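You operate a simulated robot arm through the tools that you are given. There is no shell and no other tool.

You are at the controls of a simulated robot arm. One attempt, no reset.

TASK
Test the emergency stop with the main on, then make ready again.
Fine: key on, main on, hit the stop, pull it out, reset, main on; READY shows; no press out of turn. Where these are worked on the way, their far stop is far enough and under half their travel is too little: emergency stop.

The check looks at the end state, three seconds after you hand in, the way a careful person would. Anything else that was tipped, shoved, dropped, spilled or broken makes it a failure.

THE ROBOT
A 6-joint arm with a two-finger gripper, fixed in place. Base frame: the origin is on the floor under the middle of its stand, x ahead of it, y to its left, z up; the work surface is at about z = 740. Lengths are in mm, angles in rad, forces in N, time in s.
It reaches about 1298 mm from its shoulder. Its first joint turns from -2.601 to 2.601 rad. Payload 1.57 kg.
The TCP is the grasp point between the finger pads, 21 mm short of the fingertips. In the tool frame z runs along the fingers and y along their closing line. The gripper opens to 70 mm; its body begins 50 mm behind the TCP.
Orientation is told as [roll, pitch, yaw] about the base's x, y, z axes, in that order, counted from this pose: with the fingers straight down and closing along the base's y, the tool's x points along the base's -x, its y along +y and its z along -z.

THE INTERFACE
- The arm moves only by the tool drive_tool. Its argument "deltas" is a list of rows, each a list of 2 entries, a list of its own where there are three numbers: the shift along the base's x, y, z in units of 20 mm (1.0 is 20 mm), then the turn, a rotation vector about the base's x, y, z in units of 4 degrees (1.0 is 4 degrees). In form: [[[dx, dy, dz], [ax, ay, az]], ...]. A call has 1 to 20 rows; each row shifts and turns the commanded pose from where the row before left it. "hand" is the gripper command, from -1 (fully open) to 1 (shut), values between in proportion, set as the call begins (left out, the last holds). A call with a number of a shift or a turn outside -1 to 1 is refused whole. A row lasts 0.2 s, in which the tool goes at most 50 mm and 0.15 rad; a call with a longer step from one row to the next is refused whole, and so is a gripper value outside its range. Where a pose cannot be reached the arm comes as near as it can. A force on the tool above 70 N (or 10 N above the force at the start of the call, whichever is more), or a blocked arm, ends the call early, and 0.2 s more pass. The fingers move at their own pace (about 103.7 mm/s each) and stop on an object; they squeeze with about 30 N. The grip force told is the motor's: it shows also when the fingers shut on nothing. Time passes only in rows, and 0.2 s behind the last, so rows that do not move let the fingers close. It gives the time, the measured TCP pose, the force on the tool (base axes), the opening and the grip force at its end, in the units of the frame above (readings bear some noise), with the torque about the TCP (base axes, N m) and any sound that the robot's microphone picked up, and new pictures: "views" is both (left out), scene, wrist or none.
- Cameras (640 x 400 px; columns grow to the right, rows downward): "scene" is fixed at [400.2, 500.7, 1631.1]; the picture's right is [-1.00, 0.02, 0.00], its down [0.01, 0.53, -0.85] and it looks along [-0.02, -0.85, -0.53] (base axes); focal length 365 px, centre (320, 200). "wrist" rides on the gripper at [79, 4, -81] in the tool frame; the picture's right is [-0.05, 1.00, 0.00], its down [-0.67, -0.03, -0.74] and it looks along [-0.74, -0.04, 0.67] (tool axes); focal length 256 px, centre (320, 200). There is no depth. A picture from a camera that has moved, and an enlarged one, comes with that camera's place and axes in the base frame and with its lens.
- lift_body(by): slides the trunk up (or, below 0, down) by that many mm; the arm rides with it, the base frame stays. It gives what a move gives, with no picture.
- enlarge(camera, box): a new picture of the part [left, top, right, bottom] of that camera's present view, enlarged. No time passes.
- finish_job(): hands the job in; it is judged then, once.

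Places have to be worked out from the pictures, the camera data and where the tool is seen. Open the gripper and draw the arm clear of the work before you hand the job in, unless the task says otherwise.

The tools are called after ">>>" as a command line: name --argument value ..., lists and objects as JSON in quotes. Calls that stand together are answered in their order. drive_tool: Moves the arm, as the interface text tells. Its arguments: {"type":"object","properties":{"deltas":{"type":"array"},"hand":{"type":"number"},"views":{"type":"string","enum":["both","scene","wrist","none"]}},"required":["deltas"]} The other tools are called the same way: lift_body (by) moves the trunk up or down; enlarge (camera, box) takes an enlarged picture of a part of a camera's view; finish_job () hands the job in.

At the start:

```text
clock: 0.0
tcp_pos: [457.1, -543.5, 1151.1]
orientation: [0.001, 0.001, -0.001]
ft_force: [-0.6, 0.1, 0.6]
moment: [-0.01, -0.01, 0.02]
grip_width: 69.9
grasp_force: 0.1
trunk travel left (down, up): [-832.0, 138.0]
```

scene: 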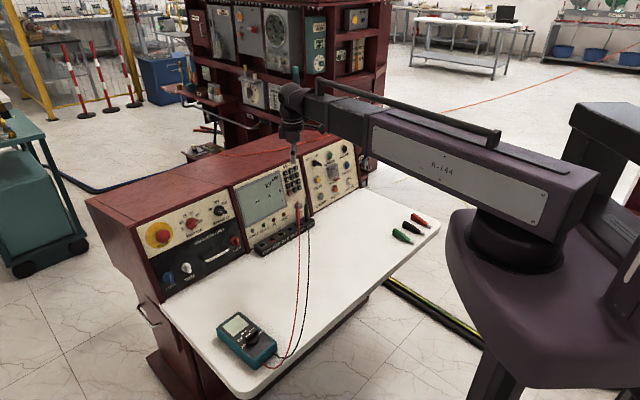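
wrist: 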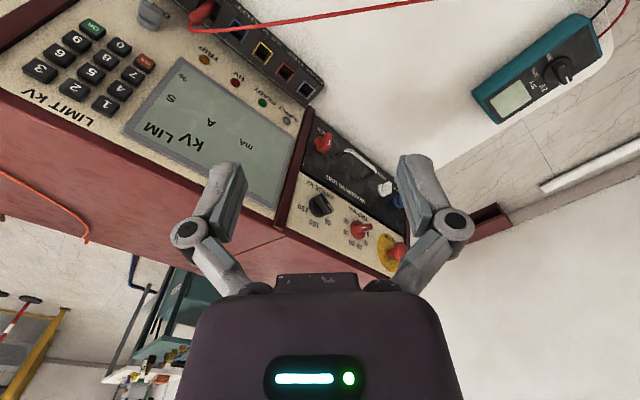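

I'll look closely at the console panel first to identify the controls.

>>> enlarge --camera "scene" --box '[130, 180, 260, 300]'

>>> enlarge --camera "scene" --box '[230, 130, 370, 260]'

>>> enlarge --camera "wrist" --box '[270, 80, 450, 280]'

>>> enlarge --camera "wrist" --box '[0, 0, 330, 200]'

```text
3.33 times, centred on (195, 240) of scene
camera zoom: at [400.2, 500.7, 1631.1], right [-1.0, 0.02, 0.0], down [0.01, 0.53, -0.85], along [-0.02, -0.85, -0.53], focal length 1218 px, centre (737, 67)
```

zoom: 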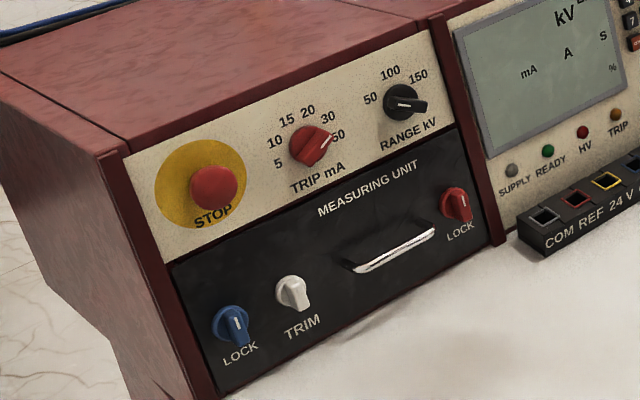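

```text
3.08 times, centred on (300, 195) of scene
camera zoom: at [400.2, 500.7, 1631.1], right [-1.0, 0.02, 0.0], down [0.01, 0.53, -0.85], along [-0.02, -0.85, -0.53], focal length 1124 px, centre (382, 215)
```

zoom: 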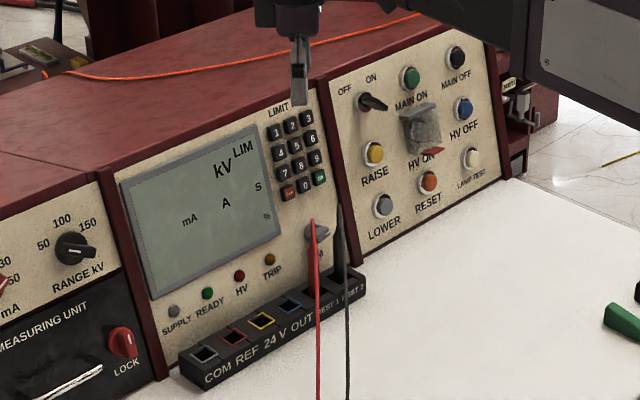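

```text
2.00 times, centred on (360, 180) of wrist
camera zoom: at [378.2, -539.5, 1233.0], right [0.05, 1.0, 0.0], down [0.67, -0.03, 0.74], along [0.74, -0.04, -0.67], focal length 512 px, centre (240, 240)
```

zoom: 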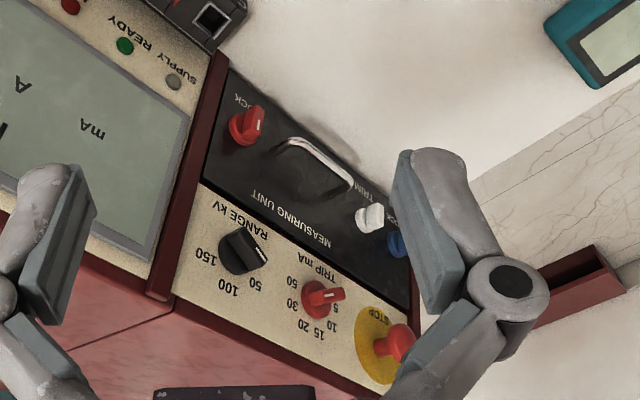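

```text
1.94 times, centred on (165, 100) of wrist
camera zoom: at [378.2, -539.5, 1233.0], right [0.05, 1.0, 0.0], down [0.67, -0.03, 0.74], along [0.74, -0.04, -0.67], focal length 496 px, centre (621, 394)
```

zoom: 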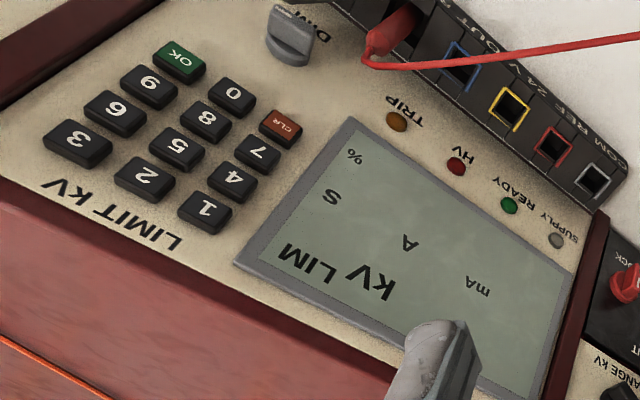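

From the two pictures I triangulate the panel as standing at about 45° in front of the robot (normal about (-0.7, 0.7, 0.18)). STOP is near (859,-401,948), the key near (391,-895,947), MAIN ON near (326,-961,951) and RESET near (298,-947,787). I'll start turning the tool towards the panel with the wrist camera on top, while drawing towards the right panel well in front of it.

>>> drive_tool --deltas '[[[-0.48, -0.3, 0], [-0.832, 0.345, 0.997]], [[-0.48, -0.3, 0], [-0.832, 0.345, 0.997]], [[-0.48, -0.3, 0], [-0.832, 0.345, 0.997]], [[-0.48, -0.3, 0], [-0.832, 0.345, 0.997]], [[-0.48, -0.3, 0], [-0.832, 0.345, 0.997]], [[-0.48, -0.3, 0], [-0.832, 0.345, 0.997]], [[-0.48, -0.3, 0], [-0.832, 0.345, 0.997]], [[-0.48, -0.3, 0], [-0.832, 0.345, 0.997]], [[-0.48, -0.3, 0], [-0.832, 0.345, 0.997]], [[-0.48, -0.3, 0], [-0.832, 0.345, 0.997]]]' --hand -1

```text
clock: 2.2
tcp_pos: [361.0, -603.0, 1185.0]
orientation: [-0.476, 0.406, 0.622]
ft_force: [1.2, 1.1, -0.3]
moment: [-0.01, -0.01, 0.0]
grip_width: 70.3
grasp_force: 0.0
out of reach, approached as far as the arm can: row 3, 5, 6, 7, 8, 9, 10
trunk travel left (down, up): [-832.0, 138.0]
camera wrist: at [300.4, -596.3, 1282.0], right [-0.62, 0.64, -0.44], down [0.54, 0.76, 0.36], along [0.57, -0.01, -0.82], focal length 256 px, centre (320, 200)
```

scene: 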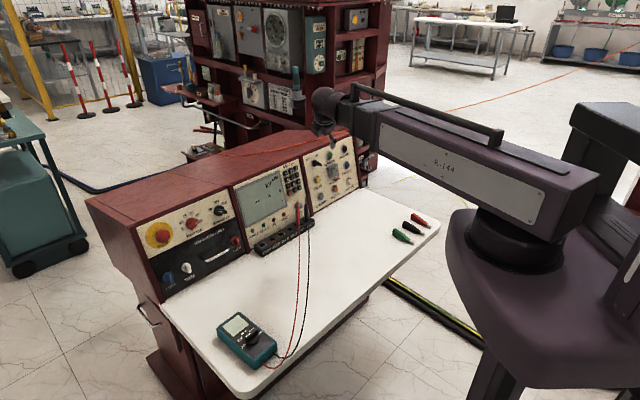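
wrist: 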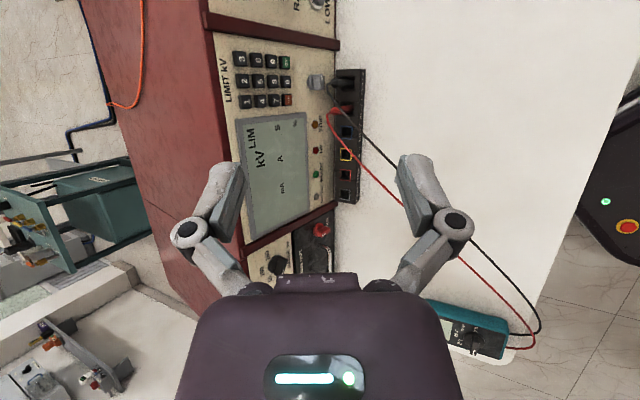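

The turn went through, but z stayed 34 mm high, which suggests the wrist height is set mostly by the trunk (wrist about 180 mm behind the TCP). I'll lower the trunk in a modest step and see how the TCP follows.

>>> lift_body --by -100

```text
clock: 3.5
tcp_pos: [361.9, -601.8, 1084.9]
orientation: [-0.476, 0.405, 0.621]
ft_force: [-0.7, 0.0, 0.0]
moment: [0.01, 0.01, -0.01]
grip_width: 69.7
grasp_force: 0.1
trunk travel left (down, up): [-732.0, 238.0]
```

The TCP followed exactly by 100 mm. I'll continue the turn while shifting toward the right panel, and see if vertical commands respond.

>>> drive_tool --deltas '[[[-0.48, -0.4, 0.2], [-0.832, 0.345, 0.997]], [[-0.48, -0.4, 0.2], [-0.832, 0.345, 0.997]], [[-0.48, -0.4, 0.2], [-0.832, 0.345, 0.997]], [[-0.48, -0.4, 0.2], [-0.832, 0.345, 0.997]], [[-0.48, -0.4, 0.2], [-0.832, 0.345, 0.997]], [[-0.48, -0.4, 0.2], [-0.832, 0.345, 0.997]], [[-0.48, -0.4, 0.2], [-0.832, 0.345, 0.997]], [[-0.48, -0.4, 0.2], [-0.832, 0.345, 0.997]], [[-0.48, -0.4, 0.2], [-0.832, 0.345, 0.997]]]'

```text
clock: 5.5
tcp_pos: [274.8, -674.9, 1152.0]
orientation: [-0.688, 0.94, 1.129]
ft_force: [0.6, 0.1, -0.1]
moment: [0.01, 0.03, 0.0]
grip_width: 70.1
grasp_force: 0.0
out of reach, approached as far as the arm can: row 2, 3, 4, 5, 6, 7, 8, 9
trunk travel left (down, up): [-732.0, 238.0]
camera wrist: at [226.0, -650.3, 1252.4], right [-0.9, -0.1, -0.42], down [-0.03, 0.98, -0.18], along [0.43, -0.15, -0.89], focal length 256 px, centre (320, 200)
```

scene: 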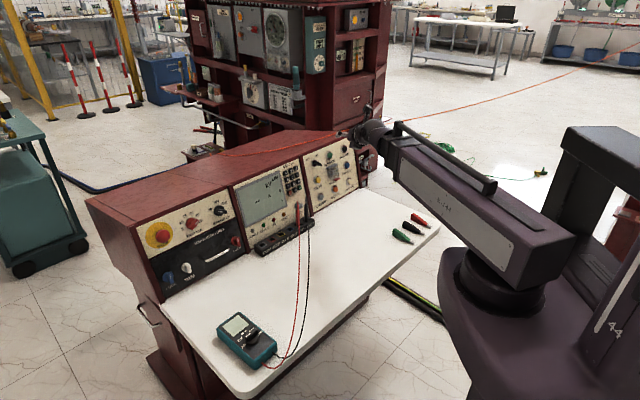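
wrist: 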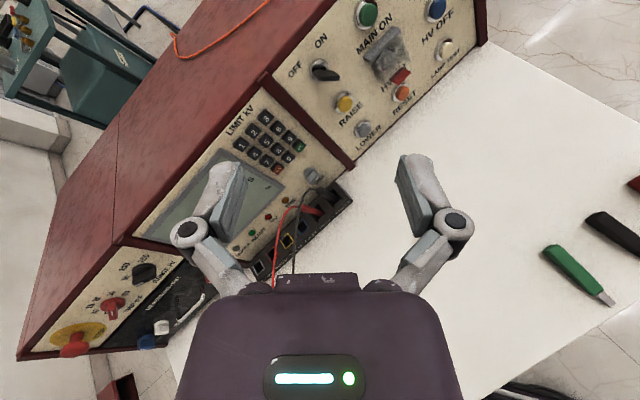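

z follows the trunk only (wrist height is constant at about 1234), so I'll use the trunk for height. Next I finish the turn and slide to in front of the right panel, staying about 200 mm off it.

>>> drive_tool --deltas '[[[-0.44, -0.6, 0.31], [-0.832, 0.345, 0.997]], [[-0.44, -0.6, 0.31], [-0.832, 0.345, 0.997]], [[-0.44, -0.6, 0.31], [-0.832, 0.345, 0.997]], [[-0.44, -0.6, 0.31], [-0.832, 0.345, 0.997]], [[-0.44, -0.6, 0.31], [-0.832, 0.345, 0.997]], [[-0.44, -0.6, 0.31], [-0.832, 0.345, 0.997]], [[-0.44, -0.6, 0.31], [-0.832, 0.345, 0.997]], [[-0.44, -0.6, 0.31], [-0.832, 0.345, 0.997]]]'

```text
clock: 7.3
tcp_pos: [432.5, -665.0, 1200.7]
orientation: [-0.312, 1.365, 1.763]
ft_force: [-1.1, -0.1, 0.0]
moment: [0.01, -0.02, -0.01]
grip_width: 69.9
grasp_force: 0.0
out of reach, approached as far as the arm can: row 2, 3, 4, 5, 6, 7, 8
trunk travel left (down, up): [-732.0, 238.0]
camera wrist: at [392.6, -614.1, 1294.9], right [-0.88, -0.47, -0.11], down [-0.35, 0.79, -0.51], along [0.33, -0.4, -0.86], focal length 256 px, centre (320, 200)
```

scene: 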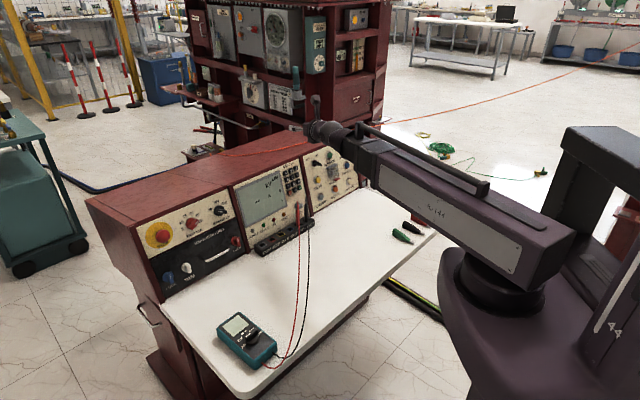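
wrist: 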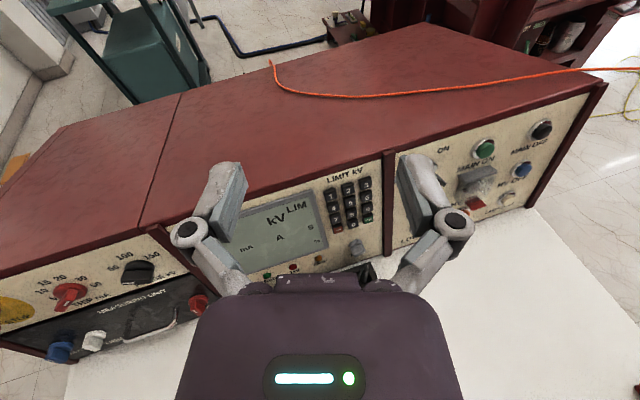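

The arm seems to be a yaw plus telescoping type with a wrist at its end. I look closer at the arm's wrist to understand its joints before going on.

>>> enlarge --camera "scene" --box '[280, 80, 440, 200]'

>>> enlarge --camera "scene" --box '[360, 100, 640, 400]'

>>> enlarge --camera "wrist" --box '[380, 90, 620, 250]'

```text
3.33 times, centred on (360, 140) of scene
camera zoom: at [400.2, 500.7, 1631.1], right [-1.0, 0.02, 0.0], down [0.01, 0.53, -0.85], along [-0.02, -0.85, -0.53], focal length 1218 px, centre (187, 400)
```

zoom: 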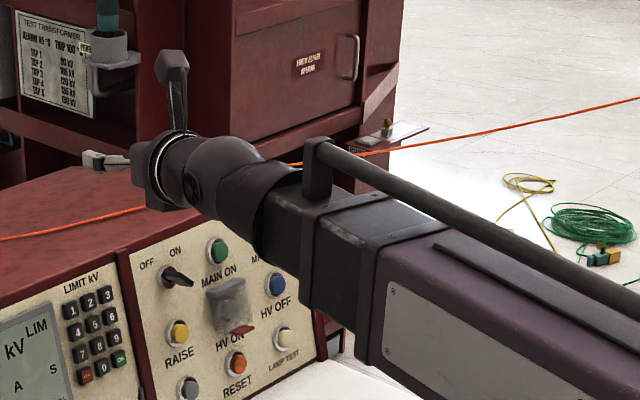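

```text
1.33 times, centred on (500, 250) of scene
camera zoom: at [400.2, 500.7, 1631.1], right [-1.0, 0.02, 0.0], down [0.01, 0.53, -0.85], along [-0.02, -0.85, -0.53], focal length 487 px, centre (80, 133)
```

zoom: 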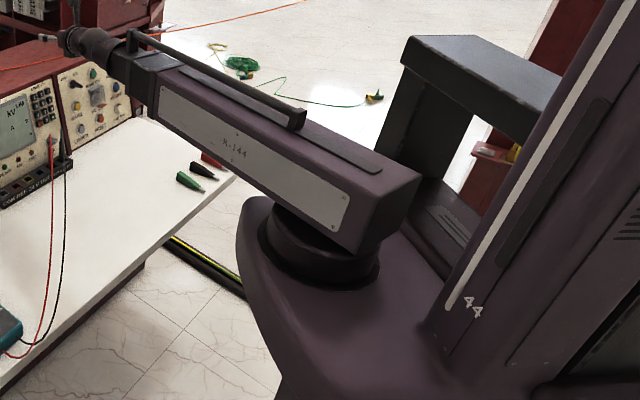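

```text
2.50 times, centred on (500, 170) of wrist
camera zoom: at [392.6, -614.1, 1294.9], right [-0.88, -0.47, -0.11], down [-0.35, 0.79, -0.51], along [0.33, -0.4, -0.86], focal length 640 px, centre (-130, 275)
```

zoom: 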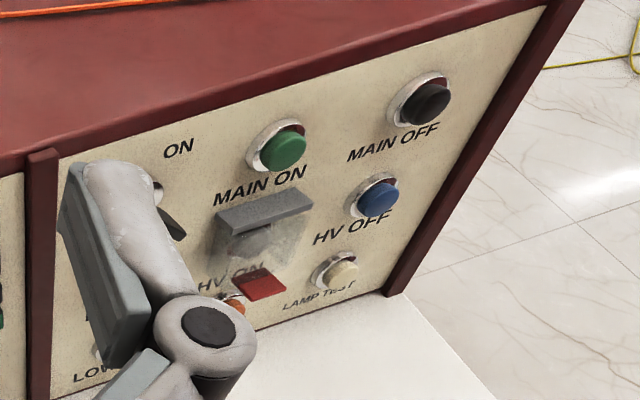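

The wrist is a roll–pitch–roll type nearly in line with the forearm, which is where it stalls. I'll pitch the fingers down to about 30° (heading -50°) to get away from that alignment, in place.

>>> drive_tool --deltas '[[[0, 0, -0.47], [0.564, 0.564, 0.498]], [[0, 0, -0.47], [0.564, 0.564, 0.498]], [[0, 0, -0.47], [0.564, 0.564, 0.498]], [[0, 0, -0.47], [0.564, 0.564, 0.498]], [[0, 0, -0.47], [0.564, 0.564, 0.498]], [[0, 0, -0.47], [0.564, 0.564, 0.498]]]' --views "none"

```text
clock: 8.7
tcp_pos: [551.3, -579.1, 1144.6]
orientation: [0.008, 1.049, 2.239]
ft_force: [0.0, -0.8, 0.1]
moment: [-0.02, -0.01, 0.03]
grip_width: 70.0
grasp_force: 0.1
out of reach, approached as far as the arm can: row 1, 2, 3, 4, 5, 6
trunk travel left (down, up): [-732.0, 238.0]
```

The orientation came out as asked, but x and y drifted, so I'll test a small pure sideways shift from here to see how the arm tracks.

>>> drive_tool --deltas '[[[-0.5, -0.35, 0], [0, 0, 0]], [[-0.5, -0.35, 0], [0, 0, 0]], [[-0.5, -0.35, 0], [0, 0, 0]], [[-0.5, -0.35, 0], [0, 0, 0]]]' --views "none"

```text
clock: 9.7
tcp_pos: [549.8, -579.3, 1143.7]
orientation: [0.008, 1.05, 2.237]
ft_force: [0.3, -0.5, 0.6]
moment: [0.02, -0.02, -0.03]
grip_width: 70.1
grasp_force: 0.0
out of reach, approached as far as the arm can: row 1, 2, 3, 4
trunk travel left (down, up): [-732.0, 238.0]
```

No movement at all to the right, so I'll test an outward shift along the arm to find which freedom is blocked.

>>> drive_tool --deltas '[[[0.25, -0.5, 0], [0, 0, 0]], [[0.25, -0.5, 0], [0, 0, 0]], [[0.25, -0.5, 0], [0, 0, 0]], [[0.25, -0.5, 0], [0, 0, 0]]]' --views "scene"

```text
clock: 10.7
tcp_pos: [595.9, -598.2, 1144.6]
orientation: [0.0, 1.048, 2.259]
ft_force: [0.2, -0.6, 0.4]
moment: [0.0, 0.03, -0.01]
grip_width: 70.0
grasp_force: 0.1
out of reach, approached as far as the arm can: row 1, 2, 3
trunk travel left (down, up): [-732.0, 238.0]
```

scene: 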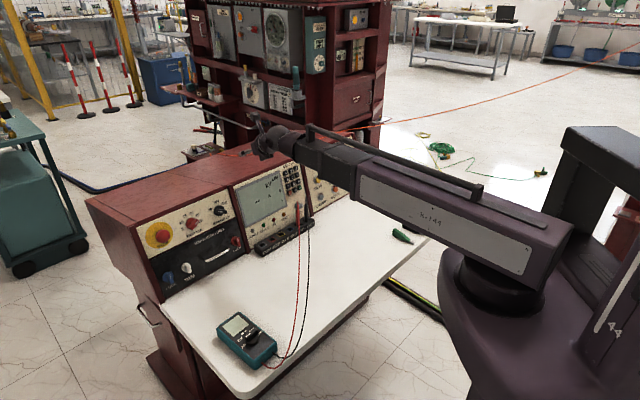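

Row 4 was accepted this time, so the arm may still be moving. I'll let it settle with zero rows and read the pose.

>>> drive_tool --deltas '[[[0, 0, 0], [0, 0, 0]], [[0, 0, 0], [0, 0, 0]]]' --views "none"

```text
clock: 11.3
tcp_pos: [595.5, -597.1, 1145.0]
orientation: [0.002, 1.047, 2.258]
ft_force: [0.3, 0.6, -0.7]
moment: [-0.01, 0.01, 0.0]
grip_width: 70.0
grasp_force: 0.1
trunk travel left (down, up): [-732.0, 238.0]
```

It holds steadily here. I test a small shift purely tangential to the right.

>>> drive_tool --deltas '[[[-0.35, -0.36, 0], [0, 0, 0]], [[-0.35, -0.36, 0], [0, 0, 0]], [[-0.35, -0.36, 0], [0, 0, 0]], [[-0.35, -0.36, 0], [0, 0, 0]]]' --views "none"

```text
clock: 12.3
tcp_pos: [593.6, -599.5, 1144.9]
orientation: [0.001, 1.047, 2.258]
ft_force: [0.2, 0.2, -0.3]
moment: [-0.01, 0.03, 0.02]
grip_width: 69.7
grasp_force: 0.0
out of reach, approached as far as the arm can: row 1, 2, 3, 4
trunk travel left (down, up): [-732.0, 238.0]
```

The blockage fits a wrist-roll limit (camera exactly "up" is about 180° of roll from home), so for the right panel I have to roll the other way around. First I use the present view to look at the key.

>>> drive_tool --deltas '[[[0, 0, 0], [0, 0, 0]]]' --views "wrist"

>>> enlarge --camera "scene" --box '[305, 135, 365, 225]'

```text
clock: 12.7
tcp_pos: [594.8, -599.6, 1144.7]
orientation: [0.003, 1.048, 2.257]
ft_force: [0.1, 0.3, 0.6]
moment: [-0.02, 0.0, 0.0]
grip_width: 70.0
grasp_force: 0.0
trunk travel left (down, up): [-732.0, 238.0]
camera wrist: at [571.3, -578.6, 1254.3], right [-0.79, -0.61, -0.05], down [-0.59, 0.78, -0.21], along [0.16, -0.14, -0.98], focal length 256 px, centre (320, 200)
```

wrist: 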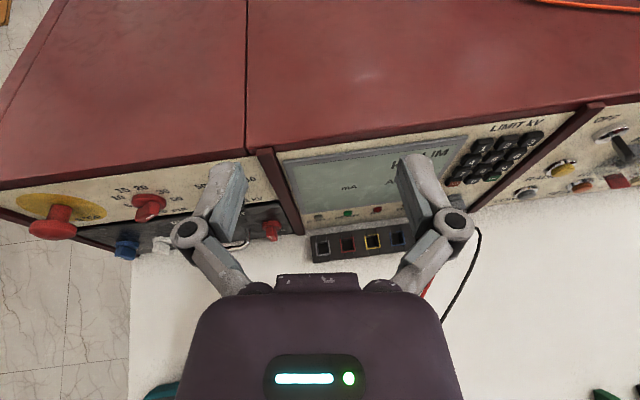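

```text
4.44 times, centred on (335, 180) of scene
camera zoom: at [400.2, 500.7, 1631.1], right [-1.0, 0.02, 0.0], down [0.01, 0.53, -0.85], along [-0.02, -0.85, -0.53], focal length 1624 px, centre (253, 289)
```

zoom: 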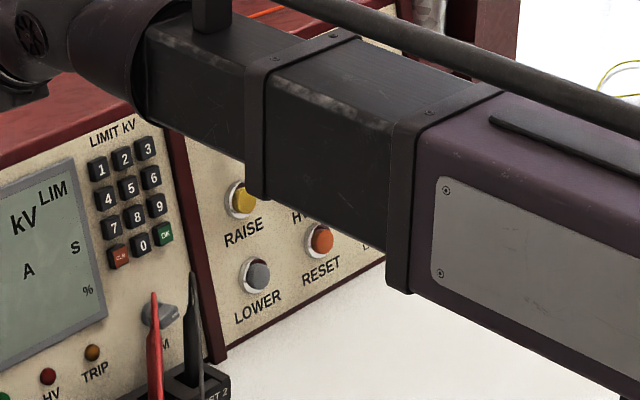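

>>> enlarge --camera "wrist" --box '[500, 90, 640, 210]'

>>> enlarge --camera "wrist" --box '[0, 160, 180, 280]'

```text
3.33 times, centred on (570, 150) of wrist
camera zoom: at [571.3, -578.6, 1254.3], right [-0.79, -0.61, -0.05], down [-0.59, 0.78, -0.21], along [0.16, -0.14, -0.98], focal length 853 px, centre (-513, 367)
```

zoom: 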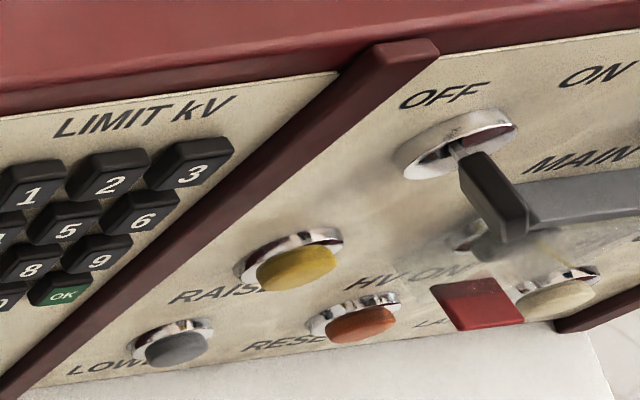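

```text
3.33 times, centred on (90, 220) of wrist
camera zoom: at [571.3, -578.6, 1254.3], right [-0.79, -0.61, -0.05], down [-0.59, 0.78, -0.21], along [0.16, -0.14, -0.98], focal length 853 px, centre (1087, 133)
```

zoom: 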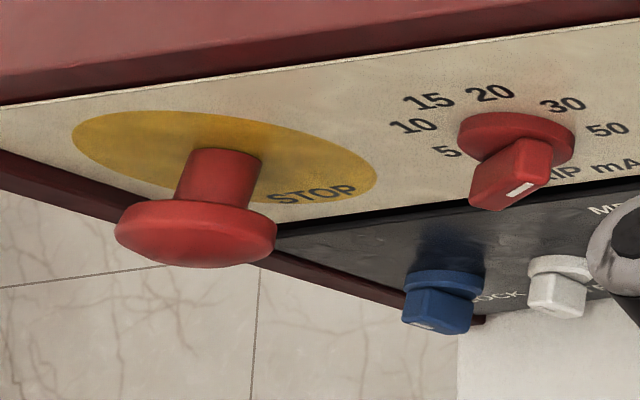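

The close view shows a black key bow standing out of a chrome lock at OFF, and a mushroom STOP of about 60 mm on a stem, out. I'll roll the tool about its own axis the long way (positive, about 215°), which keeps the TCP in free air, to get a usable wrist configuration for the right panel.

>>> drive_tool --deltas '[[[0, 0, 0], [0.819, -1, -0.745]], [[0, 0, 0], [0.819, -1, -0.745]], [[0, 0, 0], [0.819, -1, -0.745]], [[0, 0, 0], [0.819, -1, -0.745]], [[0, 0, 0], [0.819, -1, -0.745]], [[0, 0, 0], [0.819, -1, -0.745]], [[0, 0, 0], [0.819, -1, -0.745]], [[0, 0, 0], [0.819, -1, -0.745]], [[0, 0, 0], [0.819, -1, -0.745]], [[0, 0, 0], [0.819, -1, -0.745]], [[0, 0, 0], [0.819, -1, -0.745]], [[0, 0, 0], [0.819, -1, -0.745]], [[0, 0, 0], [0.819, -1, -0.745]], [[0, 0, 0], [0.819, -1, -0.745]], [[0, 0, 0], [0.819, -1, -0.745]], [[0, 0, 0], [0.819, -1, -0.745]], [[0, 0, 0], [0.819, -1, -0.745]], [[0, 0, 0], [0.819, -1, -0.745]], [[0, 0, 0], [0.819, -1, -0.745]], [[0, 0, 0], [0.819, -1, -0.745]]]' --views "none"

```text
clock: 16.9
tcp_pos: [594.9, -598.2, 1145.2]
orientation: [-0.995, -0.437, 0.415]
ft_force: [0.2, 0.9, 0.2]
moment: [-0.01, 0.01, 0.02]
grip_width: 69.7
grasp_force: 0.0
trunk travel left (down, up): [-732.0, 238.0]
```

Roll tracked perfectly. I continue the roll by about 95° more.

>>> drive_tool --deltas '[[[0, 0, 0], [0.819, -1, -0.745]], [[0, 0, 0], [0.819, -1, -0.745]], [[0, 0, 0], [0.819, -1, -0.745]], [[0, 0, 0], [0.819, -1, -0.745]], [[0, 0, 0], [0.819, -1, -0.745]], [[0, 0, 0], [0.819, -1, -0.745]], [[0, 0, 0], [0.819, -1, -0.745]], [[0, 0, 0], [0.819, -1, -0.745]], [[0, 0, 0], [0.819, -1, -0.745]], [[0, 0, 0], [0.819, -1, -0.745]], [[0, 0, 0], [0.819, -1, -0.745]], [[0, 0, 0], [0.819, -1, -0.745]], [[0, 0, 0], [0.819, -1, -0.745]], [[0, 0, 0], [0.819, -1, -0.745]], [[0, 0, 0], [0.819, -1, -0.745]], [[0, 0, 0], [0.819, -1, -0.745]]]' --views "both"

```text
clock: 20.3
tcp_pos: [593.8, -598.6, 1142.6]
orientation: [0.771, -0.796, -1.833]
ft_force: [-0.2, -0.1, -0.1]
moment: [-0.01, -0.01, 0.01]
grip_width: 70.1
grasp_force: 0.0
trunk travel left (down, up): [-732.0, 238.0]
camera wrist: at [568.4, -489.8, 1130.7], right [0.81, 0.26, 0.53], down [-0.55, 0.04, 0.83], along [0.19, -0.97, 0.18], focal length 256 px, centre (320, 200)
```

scene: 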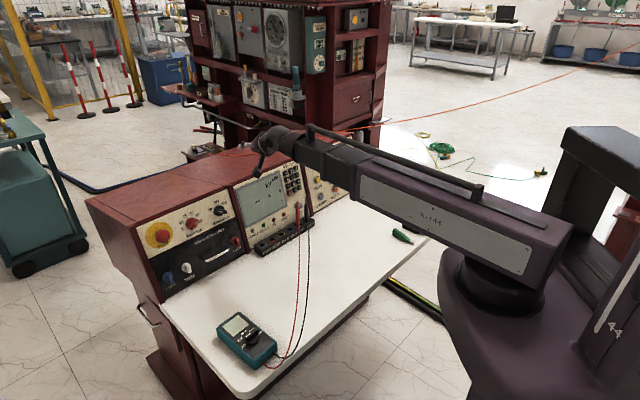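
wrist: 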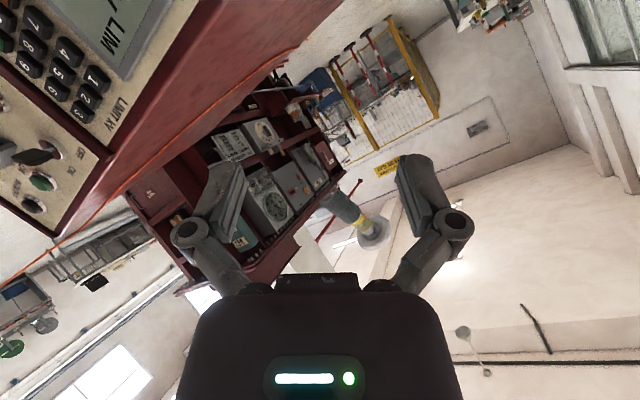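

Current tool frame is as computed (roll about +49°). Now I turn and travel together towards a viewing pose about 190 mm in front of the right panel, first half of the path.

>>> drive_tool --deltas '[[[-0.695, -0.36, 0.112], [0.503, -0.767, -0.29]], [[-0.695, -0.36, 0.112], [0.503, -0.767, -0.29]], [[-0.695, -0.36, 0.112], [0.503, -0.767, -0.29]], [[-0.695, -0.36, 0.112], [0.503, -0.767, -0.29]], [[-0.695, -0.36, 0.112], [0.503, -0.767, -0.29]], [[-0.695, -0.36, 0.112], [0.503, -0.767, -0.29]], [[-0.695, -0.36, 0.112], [0.503, -0.767, -0.29]], [[-0.695, -0.36, 0.112], [0.503, -0.767, -0.29]], [[-0.695, -0.36, 0.112], [0.503, -0.767, -0.29]], [[-0.695, -0.36, 0.112], [0.503, -0.767, -0.29]], [[-0.695, -0.36, 0.112], [0.503, -0.767, -0.29]], [[-0.695, -0.36, 0.112], [0.503, -0.767, -0.29]], [[-0.695, -0.36, 0.112], [0.503, -0.767, -0.29]]]' --views "none"

```text
clock: 23.1
tcp_pos: [412.8, -694.1, 1169.4]
orientation: [1.197, -0.054, -2.299]
ft_force: [0.2, 1.0, 0.5]
moment: [0.0, 0.0, -0.02]
grip_width: 70.1
grasp_force: 0.0
out of reach, approached as far as the arm can: row 3
trunk travel left (down, up): [-732.0, 238.0]
```

Tracking is exact now. I run the second half.

>>> drive_tool --deltas '[[[-0.695, -0.36, 0.112], [0.503, -0.767, -0.29]], [[-0.695, -0.36, 0.112], [0.503, -0.767, -0.29]], [[-0.695, -0.36, 0.112], [0.503, -0.767, -0.29]], [[-0.695, -0.36, 0.112], [0.503, -0.767, -0.29]], [[-0.695, -0.36, 0.112], [0.503, -0.767, -0.29]], [[-0.695, -0.36, 0.112], [0.503, -0.767, -0.29]], [[-0.695, -0.36, 0.112], [0.503, -0.767, -0.29]], [[-0.695, -0.36, 0.112], [0.503, -0.767, -0.29]], [[-0.695, -0.36, 0.112], [0.503, -0.767, -0.29]], [[-0.695, -0.36, 0.112], [0.503, -0.767, -0.29]], [[-0.695, -0.36, 0.112], [0.503, -0.767, -0.29]], [[-0.695, -0.36, 0.112], [0.503, -0.767, -0.29]], [[-0.695, -0.36, 0.112], [0.503, -0.767, -0.29]]]' --views "both"

```text
clock: 25.9
tcp_pos: [233.9, -785.5, 1204.2]
orientation: [1.318, 0.771, -2.532]
ft_force: [0.8, -0.1, 0.3]
moment: [-0.04, -0.05, 0.01]
grip_width: 70.0
grasp_force: 0.0
out of reach, approached as far as the arm can: row 8
trunk travel left (down, up): [-732.0, 238.0]
camera wrist: at [220.8, -699.6, 1277.2], right [-0.44, -0.61, 0.66], down [-0.9, 0.26, -0.36], along [0.04, -0.75, -0.67], focal length 256 px, centre (320, 200)
```

scene: 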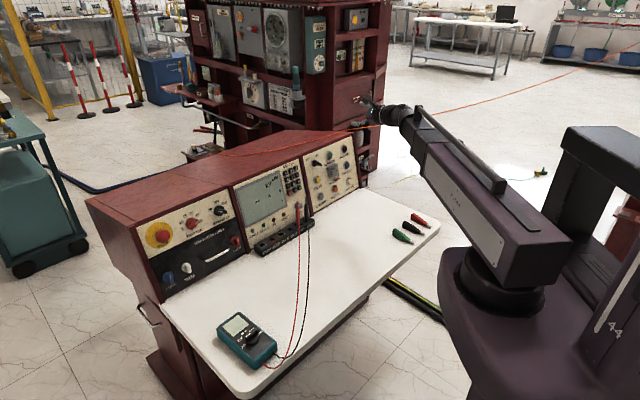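
wrist: 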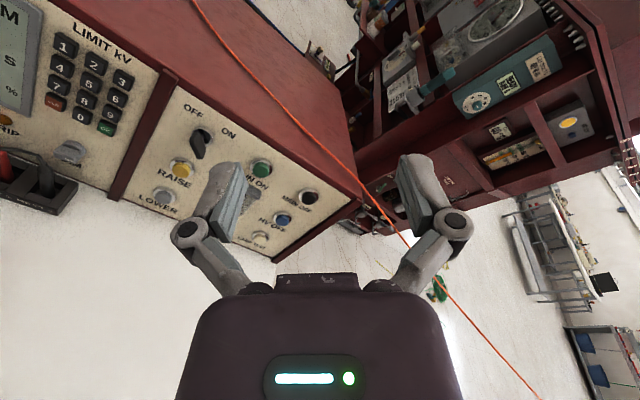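

The tool now faces the right panel and everything tracks. I lower the trunk by 200 mm so the tool comes level with the key.

>>> lift_body --by -200

>>> drive_tool --deltas '[[[0, 0, 0], [0, 0, 0]]]' --views "both"

```text
clock: 28.1
tcp_pos: [233.3, -785.2, 1002.7]
orientation: [1.318, 0.771, -2.532]
ft_force: [1.2, 0.1, -0.9]
moment: [0.0, 0.0, 0.0]
grip_width: 70.0
grasp_force: 0.0
trunk travel left (down, up): [-532.0, 438.0]
```

```text
clock: 28.5
tcp_pos: [233.6, -785.9, 1003.9]
orientation: [1.318, 0.77, -2.533]
ft_force: [0.1, 0.1, -0.1]
moment: [-0.04, 0.0, 0.0]
grip_width: 70.2
grasp_force: 0.0
trunk travel left (down, up): [-532.0, 438.0]
camera wrist: at [221.1, -699.4, 1077.2], right [-0.44, -0.61, 0.66], down [-0.9, 0.26, -0.35], along [0.04, -0.75, -0.67], focal length 256 px, centre (320, 200)
```

scene: 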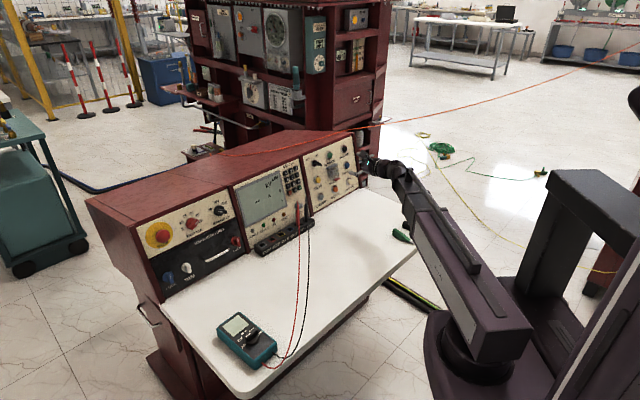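
wrist: 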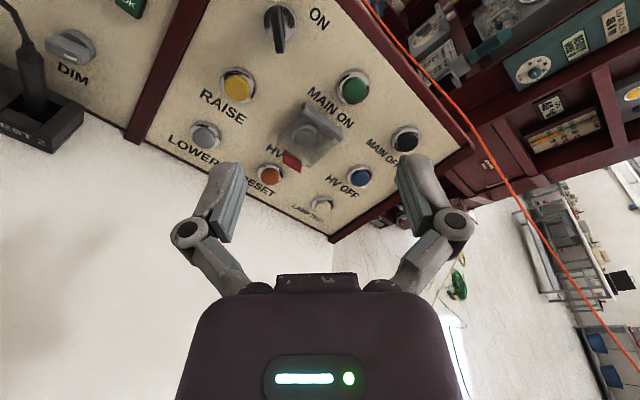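

Very good view of the right panel. I enlarge both cameras to triangulate key, MAIN ON and RESET more exactly.

>>> enlarge --camera "wrist" --box '[200, 0, 440, 150]'

>>> enlarge --camera "scene" --box '[296, 140, 366, 216]'

>>> enlarge --camera "wrist" --box '[140, 60, 380, 220]'

```text
2.67 times, centred on (320, 75) of wrist
camera zoom: at [221.1, -699.4, 1077.2], right [-0.44, -0.61, 0.66], down [-0.9, 0.26, -0.35], along [0.04, -0.75, -0.67], focal length 683 px, centre (320, 533)
```

zoom: 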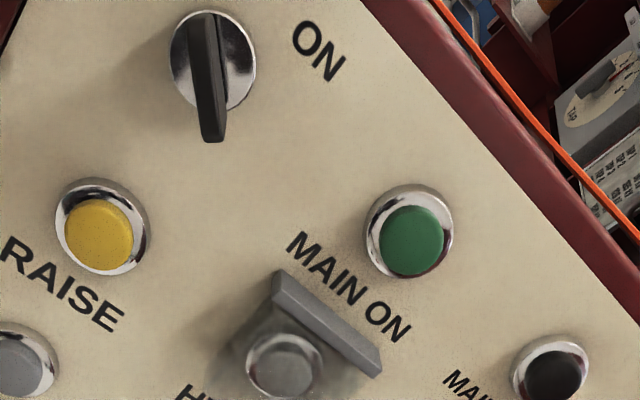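

```text
5.26 times, centred on (331, 178) of scene
camera zoom: at [400.2, 500.7, 1631.1], right [-1.0, 0.02, 0.0], down [0.01, 0.53, -0.85], along [-0.02, -0.85, -0.53], focal length 1923 px, centre (262, 316)
```

zoom: 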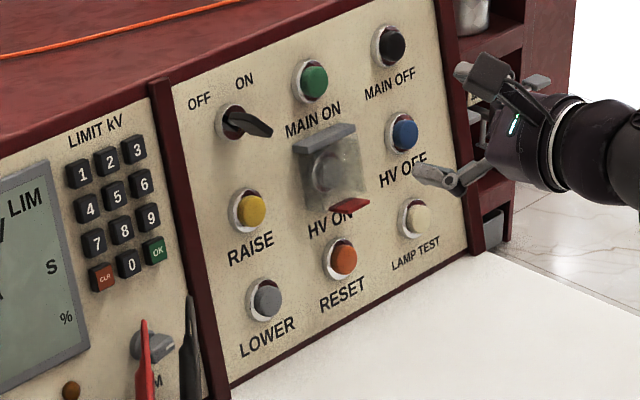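

```text
2.50 times, centred on (260, 140) of wrist
camera zoom: at [221.1, -699.4, 1077.2], right [-0.44, -0.61, 0.66], down [-0.9, 0.26, -0.35], along [0.04, -0.75, -0.67], focal length 640 px, centre (470, 350)
```

zoom: 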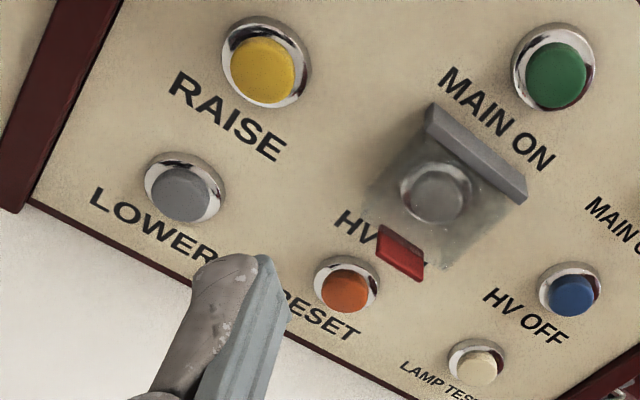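

Wrist-based estimates: key lock centre ≈ (392,-891,957), MAIN ON ≈ (325,-960,960); the key bow lies in the up-left plane, edge-on to my camera, so my finger closing line is square to it. I move to about 80 mm off the panel on the key axis and lower the trunk 33 mm.

>>> drive_tool --deltas '[[[0.64, -0.31, 0], [0, 0, 0]], [[0.64, -0.31, 0], [0, 0, 0]], [[0.64, -0.31, 0], [0, 0, 0]], [[0.64, -0.31, 0], [0, 0, 0]], [[0.64, -0.31, 0], [0, 0, 0]], [[0.64, -0.31, 0], [0, 0, 0]], [[0.64, -0.31, 0], [0, 0, 0]], [[0.64, -0.31, 0], [0, 0, 0]]]' --views "wrist"

>>> lift_body --by -33

>>> drive_tool --deltas '[[[0, 0, 0], [0, 0, 0]]]' --views "wrist"

>>> enlarge --camera "wrist" --box '[220, 0, 440, 160]'

```text
clock: 30.3
tcp_pos: [334.4, -836.1, 1003.2]
orientation: [1.315, 0.769, -2.537]
ft_force: [0.0, -1.3, 1.0]
moment: [0.01, 0.04, 0.0]
grip_width: 69.9
grasp_force: 0.0
trunk travel left (down, up): [-532.0, 438.0]
camera wrist: at [322.9, -750.0, 1077.0], right [-0.44, -0.61, 0.66], down [-0.9, 0.27, -0.35], along [0.04, -0.74, -0.67], focal length 256 px, centre (320, 200)
```

wrist: 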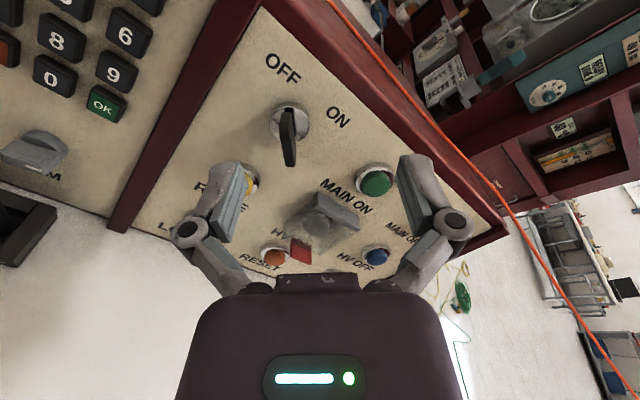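

```text
clock: 31.1
tcp_pos: [333.5, -836.4, 969.9]
orientation: [1.315, 0.77, -2.534]
ft_force: [0.1, 0.7, -0.1]
moment: [0.0, 0.02, -0.01]
grip_width: 69.9
grasp_force: 0.1
trunk travel left (down, up): [-499.0, 471.0]
```

```text
clock: 31.5
tcp_pos: [334.7, -835.3, 970.5]
orientation: [1.318, 0.77, -2.533]
ft_force: [-0.4, 0.2, 0.1]
moment: [0.02, -0.01, -0.02]
grip_width: 70.0
grasp_force: 0.0
trunk travel left (down, up): [-499.0, 471.0]
camera wrist: at [322.9, -749.7, 1044.0], right [-0.44, -0.61, 0.66], down [-0.9, 0.26, -0.35], along [0.04, -0.74, -0.67], focal length 256 px, centre (320, 200)
```

wrist: 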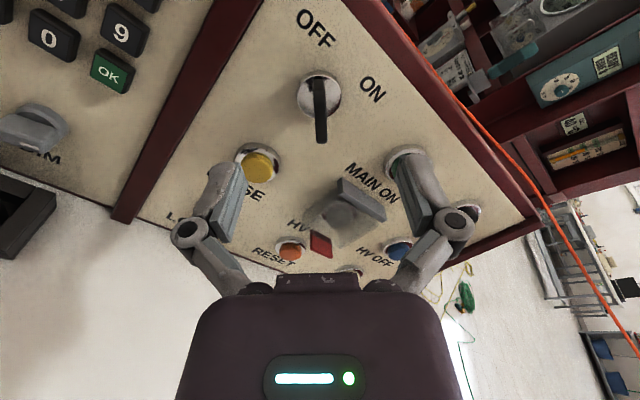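

```text
2.50 times, centred on (330, 80) of wrist
camera zoom: at [322.9, -749.7, 1044.0], right [-0.44, -0.61, 0.66], down [-0.9, 0.26, -0.35], along [0.04, -0.74, -0.67], focal length 640 px, centre (295, 500)
```

zoom: 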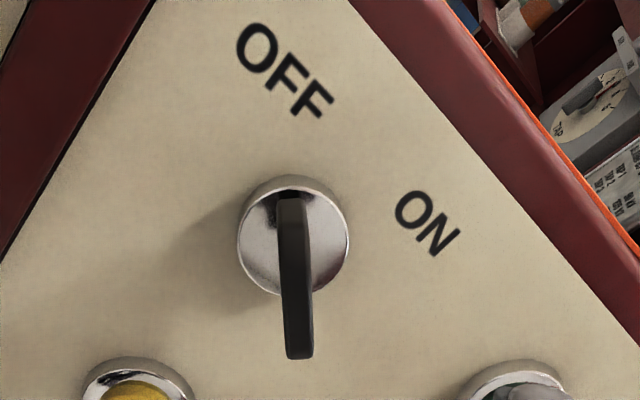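

The lock centre sits on the tool axis about 86 mm ahead and the bow is centred between the fingers (tip about 43 mm ahead). I lower the trunk 9 mm for the panel slope, then advance 51 mm horizontally along the axis with fingers open.

>>> lift_body --by -9

>>> drive_tool --deltas '[[[0.36, -0.36, 0], [0, 0, 0]], [[0.36, -0.36, 0], [0, 0, 0]], [[0.36, -0.36, 0], [0, 0, 0]], [[0.36, -0.36, 0], [0, 0, 0]], [[0.36, -0.36, 0], [0, 0, 0]]]' --views "both"

>>> enlarge --camera "wrist" --box '[220, 60, 440, 220]'

```text
clock: 32.1
tcp_pos: [334.2, -835.6, 961.9]
orientation: [1.317, 0.77, -2.533]
ft_force: [-0.3, -0.3, 0.3]
moment: [0.0, 0.02, -0.01]
grip_width: 70.1
grasp_force: 0.0
trunk travel left (down, up): [-490.0, 480.0]
```

```text
clock: 33.3
tcp_pos: [369.1, -872.9, 961.7]
orientation: [1.316, 0.77, -2.534]
ft_force: [-0.9, 0.0, 0.0]
moment: [0.02, 0.04, -0.01]
grip_width: 70.2
grasp_force: 0.0
trunk travel left (down, up): [-490.0, 480.0]
camera wrist: at [358.3, -785.8, 1034.9], right [-0.44, -0.61, 0.66], down [-0.9, 0.27, -0.35], along [0.04, -0.74, -0.67], focal length 256 px, centre (320, 200)
```

scene: 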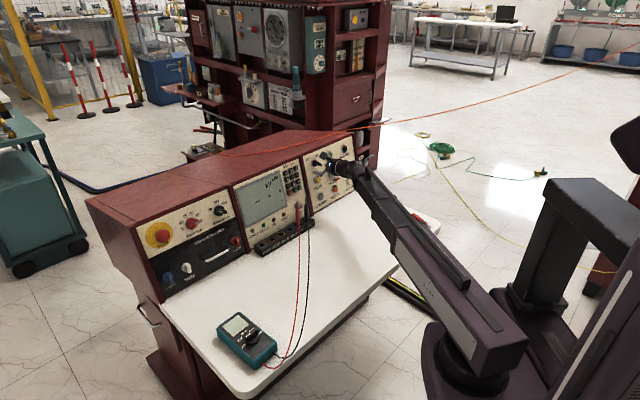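
wrist: 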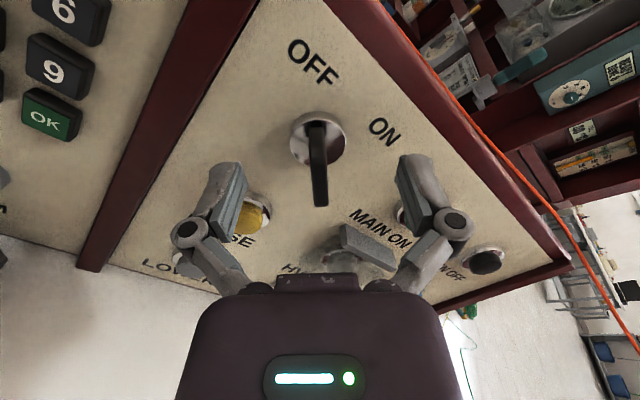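

```text
2.50 times, centred on (330, 140) of wrist
camera zoom: at [358.3, -785.8, 1034.9], right [-0.44, -0.61, 0.66], down [-0.9, 0.27, -0.35], along [0.04, -0.74, -0.67], focal length 640 px, centre (295, 350)
```

zoom: 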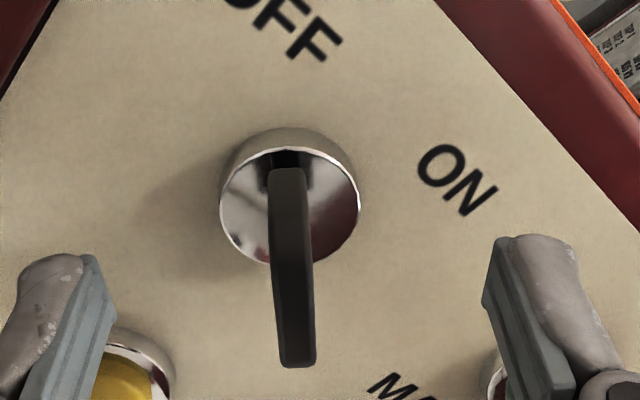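

The bow is centred between the pads, with its face about 31 mm ahead and the tip just behind the TCP. I close the fingers on it now.

>>> drive_tool --deltas '[[[0, 0, 0], [0, 0, 0]], [[0, 0, 0], [0, 0, 0]], [[0, 0, 0], [0, 0, 0]], [[0, 0, 0], [0, 0, 0]]]' --hand 1 --views "wrist"

```text
clock: 34.3
tcp_pos: [369.4, -870.6, 961.8]
orientation: [1.315, 0.768, -2.534]
ft_force: [-7.5, 12.2, -9.8]
moment: [0.56, 0.41, 0.44]
grip_width: 7.3
grasp_force: 31.9
trunk travel left (down, up): [-490.0, 480.0]
camera wrist: at [357.8, -784.6, 1034.9], right [-0.44, -0.61, 0.66], down [-0.9, 0.26, -0.35], along [0.04, -0.74, -0.67], focal length 256 px, centre (320, 200)
```

wrist: 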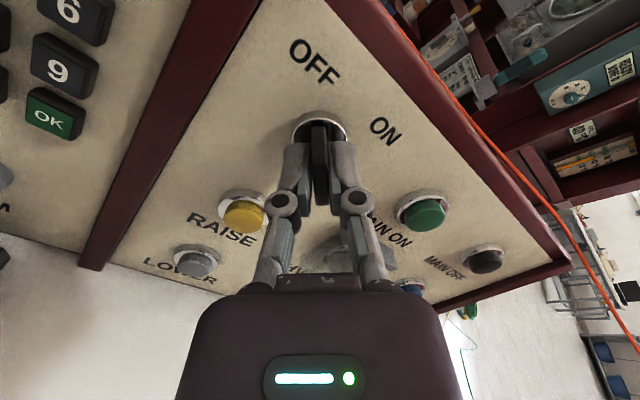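

The key is gripped (7.3 mm wide, modest forces). I turn it clockwise about the tool axis towards ON, 32° first.

>>> drive_tool --deltas '[[[0, 0, 0], [0.696, -0.695, -0.18]], [[0, 0, 0], [0.696, -0.695, -0.18]], [[0, 0, 0], [0.696, -0.695, -0.18]], [[0, 0, 0], [0.696, -0.695, -0.18]], [[0, 0, 0], [0.696, -0.695, -0.18]], [[0, 0, 0], [0.696, -0.695, -0.18]], [[0, 0, 0], [0.696, -0.695, -0.18]], [[0, 0, 0], [0.696, -0.695, -0.18]]]' --views "wrist"

```text
clock: 36.1
tcp_pos: [370.7, -872.1, 961.1]
orientation: [0.887, 1.282, -3.019]
ft_force: [-11.6, 21.9, -15.5]
moment: [0.39, 0.33, 0.09]
grip_width: 7.0
grasp_force: 31.7
trunk travel left (down, up): [-490.0, 480.0]
camera wrist: at [333.3, -815.8, 1054.4], right [-0.67, -0.72, 0.17], down [-0.68, 0.52, -0.51], along [0.28, -0.46, -0.84], focal length 256 px, centre (320, 200)
```

wrist: 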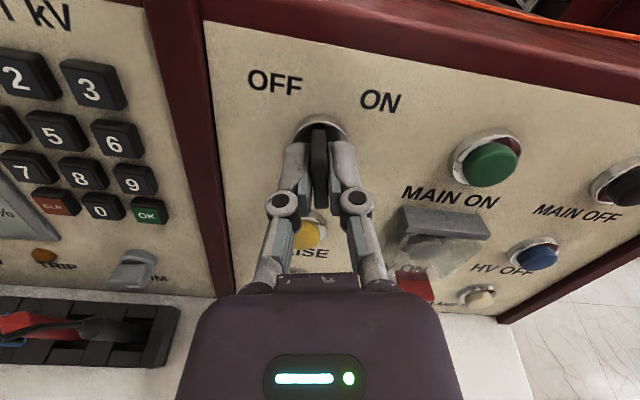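

The key follows the gripper; there's about 20 N pushing out along the normal, so I ease back 2 mm while turning another 32°.

>>> drive_tool --deltas '[[[-0.02, 0.02, 0], [0.696, -0.695, -0.18]], [[-0.02, 0.02, 0], [0.696, -0.695, -0.18]], [[-0.02, 0.02, 0], [0.696, -0.695, -0.18]], [[0, 0, 0], [0.696, -0.695, -0.18]], [[0, 0, 0], [0.696, -0.695, -0.18]], [[0, 0, 0], [0.696, -0.695, -0.18]], [[0, 0, 0], [0.696, -0.695, -0.18]], [[0, 0, 0], [0.696, -0.695, -0.18]]]' --views "wrist"

```text
clock: 37.9
tcp_pos: [369.4, -871.8, 960.9]
orientation: [-1.06, 1.193, 1.267]
ft_force: [8.8, -20.1, 11.8]
moment: [-0.43, -0.39, -0.27]
grip_width: 7.0
grasp_force: 31.7
trunk travel left (down, up): [-490.0, 480.0]
camera wrist: at [300.8, -845.5, 1049.1], right [-0.7, -0.61, -0.37], down [-0.42, 0.77, -0.47], along [0.58, -0.18, -0.8], focal length 256 px, centre (320, 200)
```

wrist: 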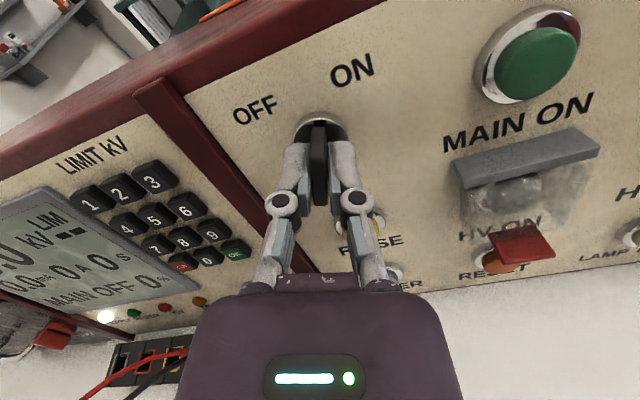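

The display has lit ("MAIN OFF") and the SUPPLY lamp is on, so the key is coming to ON. I ease 1 mm forward to balance the axial force and turn the remaining ~24° towards the stop.

>>> drive_tool --deltas '[[[0.035, -0.035, 0], [0.696, -0.695, -0.18]], [[0, 0, 0], [0.696, -0.695, -0.18]], [[0, 0, 0], [0.696, -0.695, -0.18]], [[0, 0, 0], [0.696, -0.695, -0.18]], [[0, 0, 0], [0.696, -0.695, -0.18]], [[0, 0, 0], [0.696, -0.695, -0.18]]]' --views "wrist"

```text
clock: 39.3
tcp_pos: [368.6, -871.0, 959.5]
orientation: [-1.309, 0.803, 0.978]
ft_force: [-11.0, 4.8, -10.7]
moment: [-0.24, 0.11, -1.11]
grip_width: 7.1
grasp_force: 32.0
trunk travel left (down, up): [-490.0, 480.0]
camera wrist: at [279.1, -862.6, 1030.8], right [-0.58, -0.4, -0.71], down [-0.24, 0.92, -0.32], along [0.78, -0.02, -0.63], focal length 256 px, centre (320, 200)
```

wrist: 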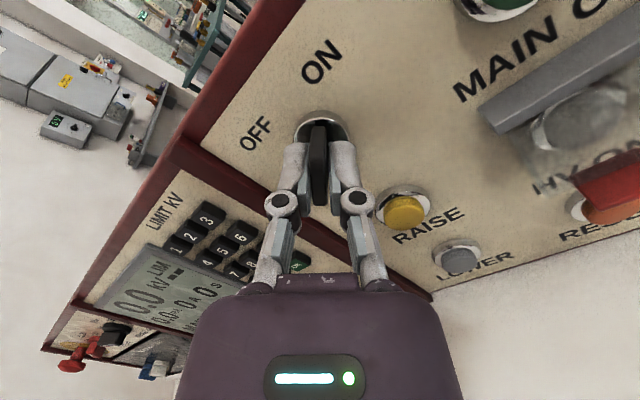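

The bow now points straight at ON with hardly any torque about the axis. I give one more 4° step to feel the stop.

>>> drive_tool --deltas '[[[0, 0, 0], [0.696, -0.695, -0.18]]]' --views "none"

```text
clock: 39.7
tcp_pos: [368.8, -870.5, 961.7]
orientation: [-1.325, 0.735, 0.954]
ft_force: [-14.1, 8.9, -14.5]
moment: [-0.27, 0.72, -0.69]
grip_width: 7.6
grasp_force: 32.0
trunk travel left (down, up): [-490.0, 480.0]
```

Torque rose to about 0.56 N m: the key is at its stop. I relieve the torque slightly, open only a little (to about 25 mm) and back straight off 70 mm.

>>> drive_tool --deltas '[[[0, 0, 0], [-0.41, 0.41, 0.1]], [[0, 0, 0], [0, 0, 0]]]' --views "none"

>>> drive_tool --deltas '[[[0, 0, 0], [0, 0, 0]], [[0, 0, 0], [0, 0, 0]]]' --hand 0.3 --views "wrist"

```text
clock: 40.3
tcp_pos: [368.9, -871.2, 962.8]
orientation: [-1.315, 0.777, 0.966]
ft_force: [-20.2, 16.3, -21.6]
moment: [0.59, 0.73, -0.27]
grip_width: 7.2
grasp_force: 32.0
trunk travel left (down, up): [-490.0, 480.0]
```

```text
clock: 40.9
tcp_pos: [370.3, -872.1, 960.6]
orientation: [-1.317, 0.776, 0.964]
ft_force: [-0.7, 0.8, -0.5]
moment: [0.0, 0.03, 0.0]
grip_width: 24.3
grasp_force: 0.0
trunk travel left (down, up): [-490.0, 480.0]
camera wrist: at [279.3, -864.1, 1029.8], right [-0.57, -0.38, -0.73], down [-0.23, 0.92, -0.31], along [0.79, -0.01, -0.61], focal length 256 px, centre (320, 200)
```

wrist: 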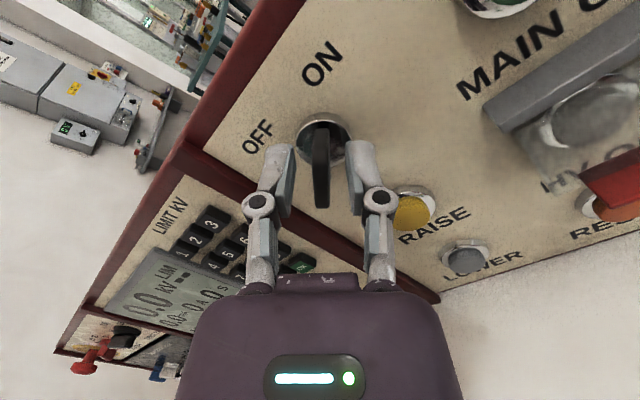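

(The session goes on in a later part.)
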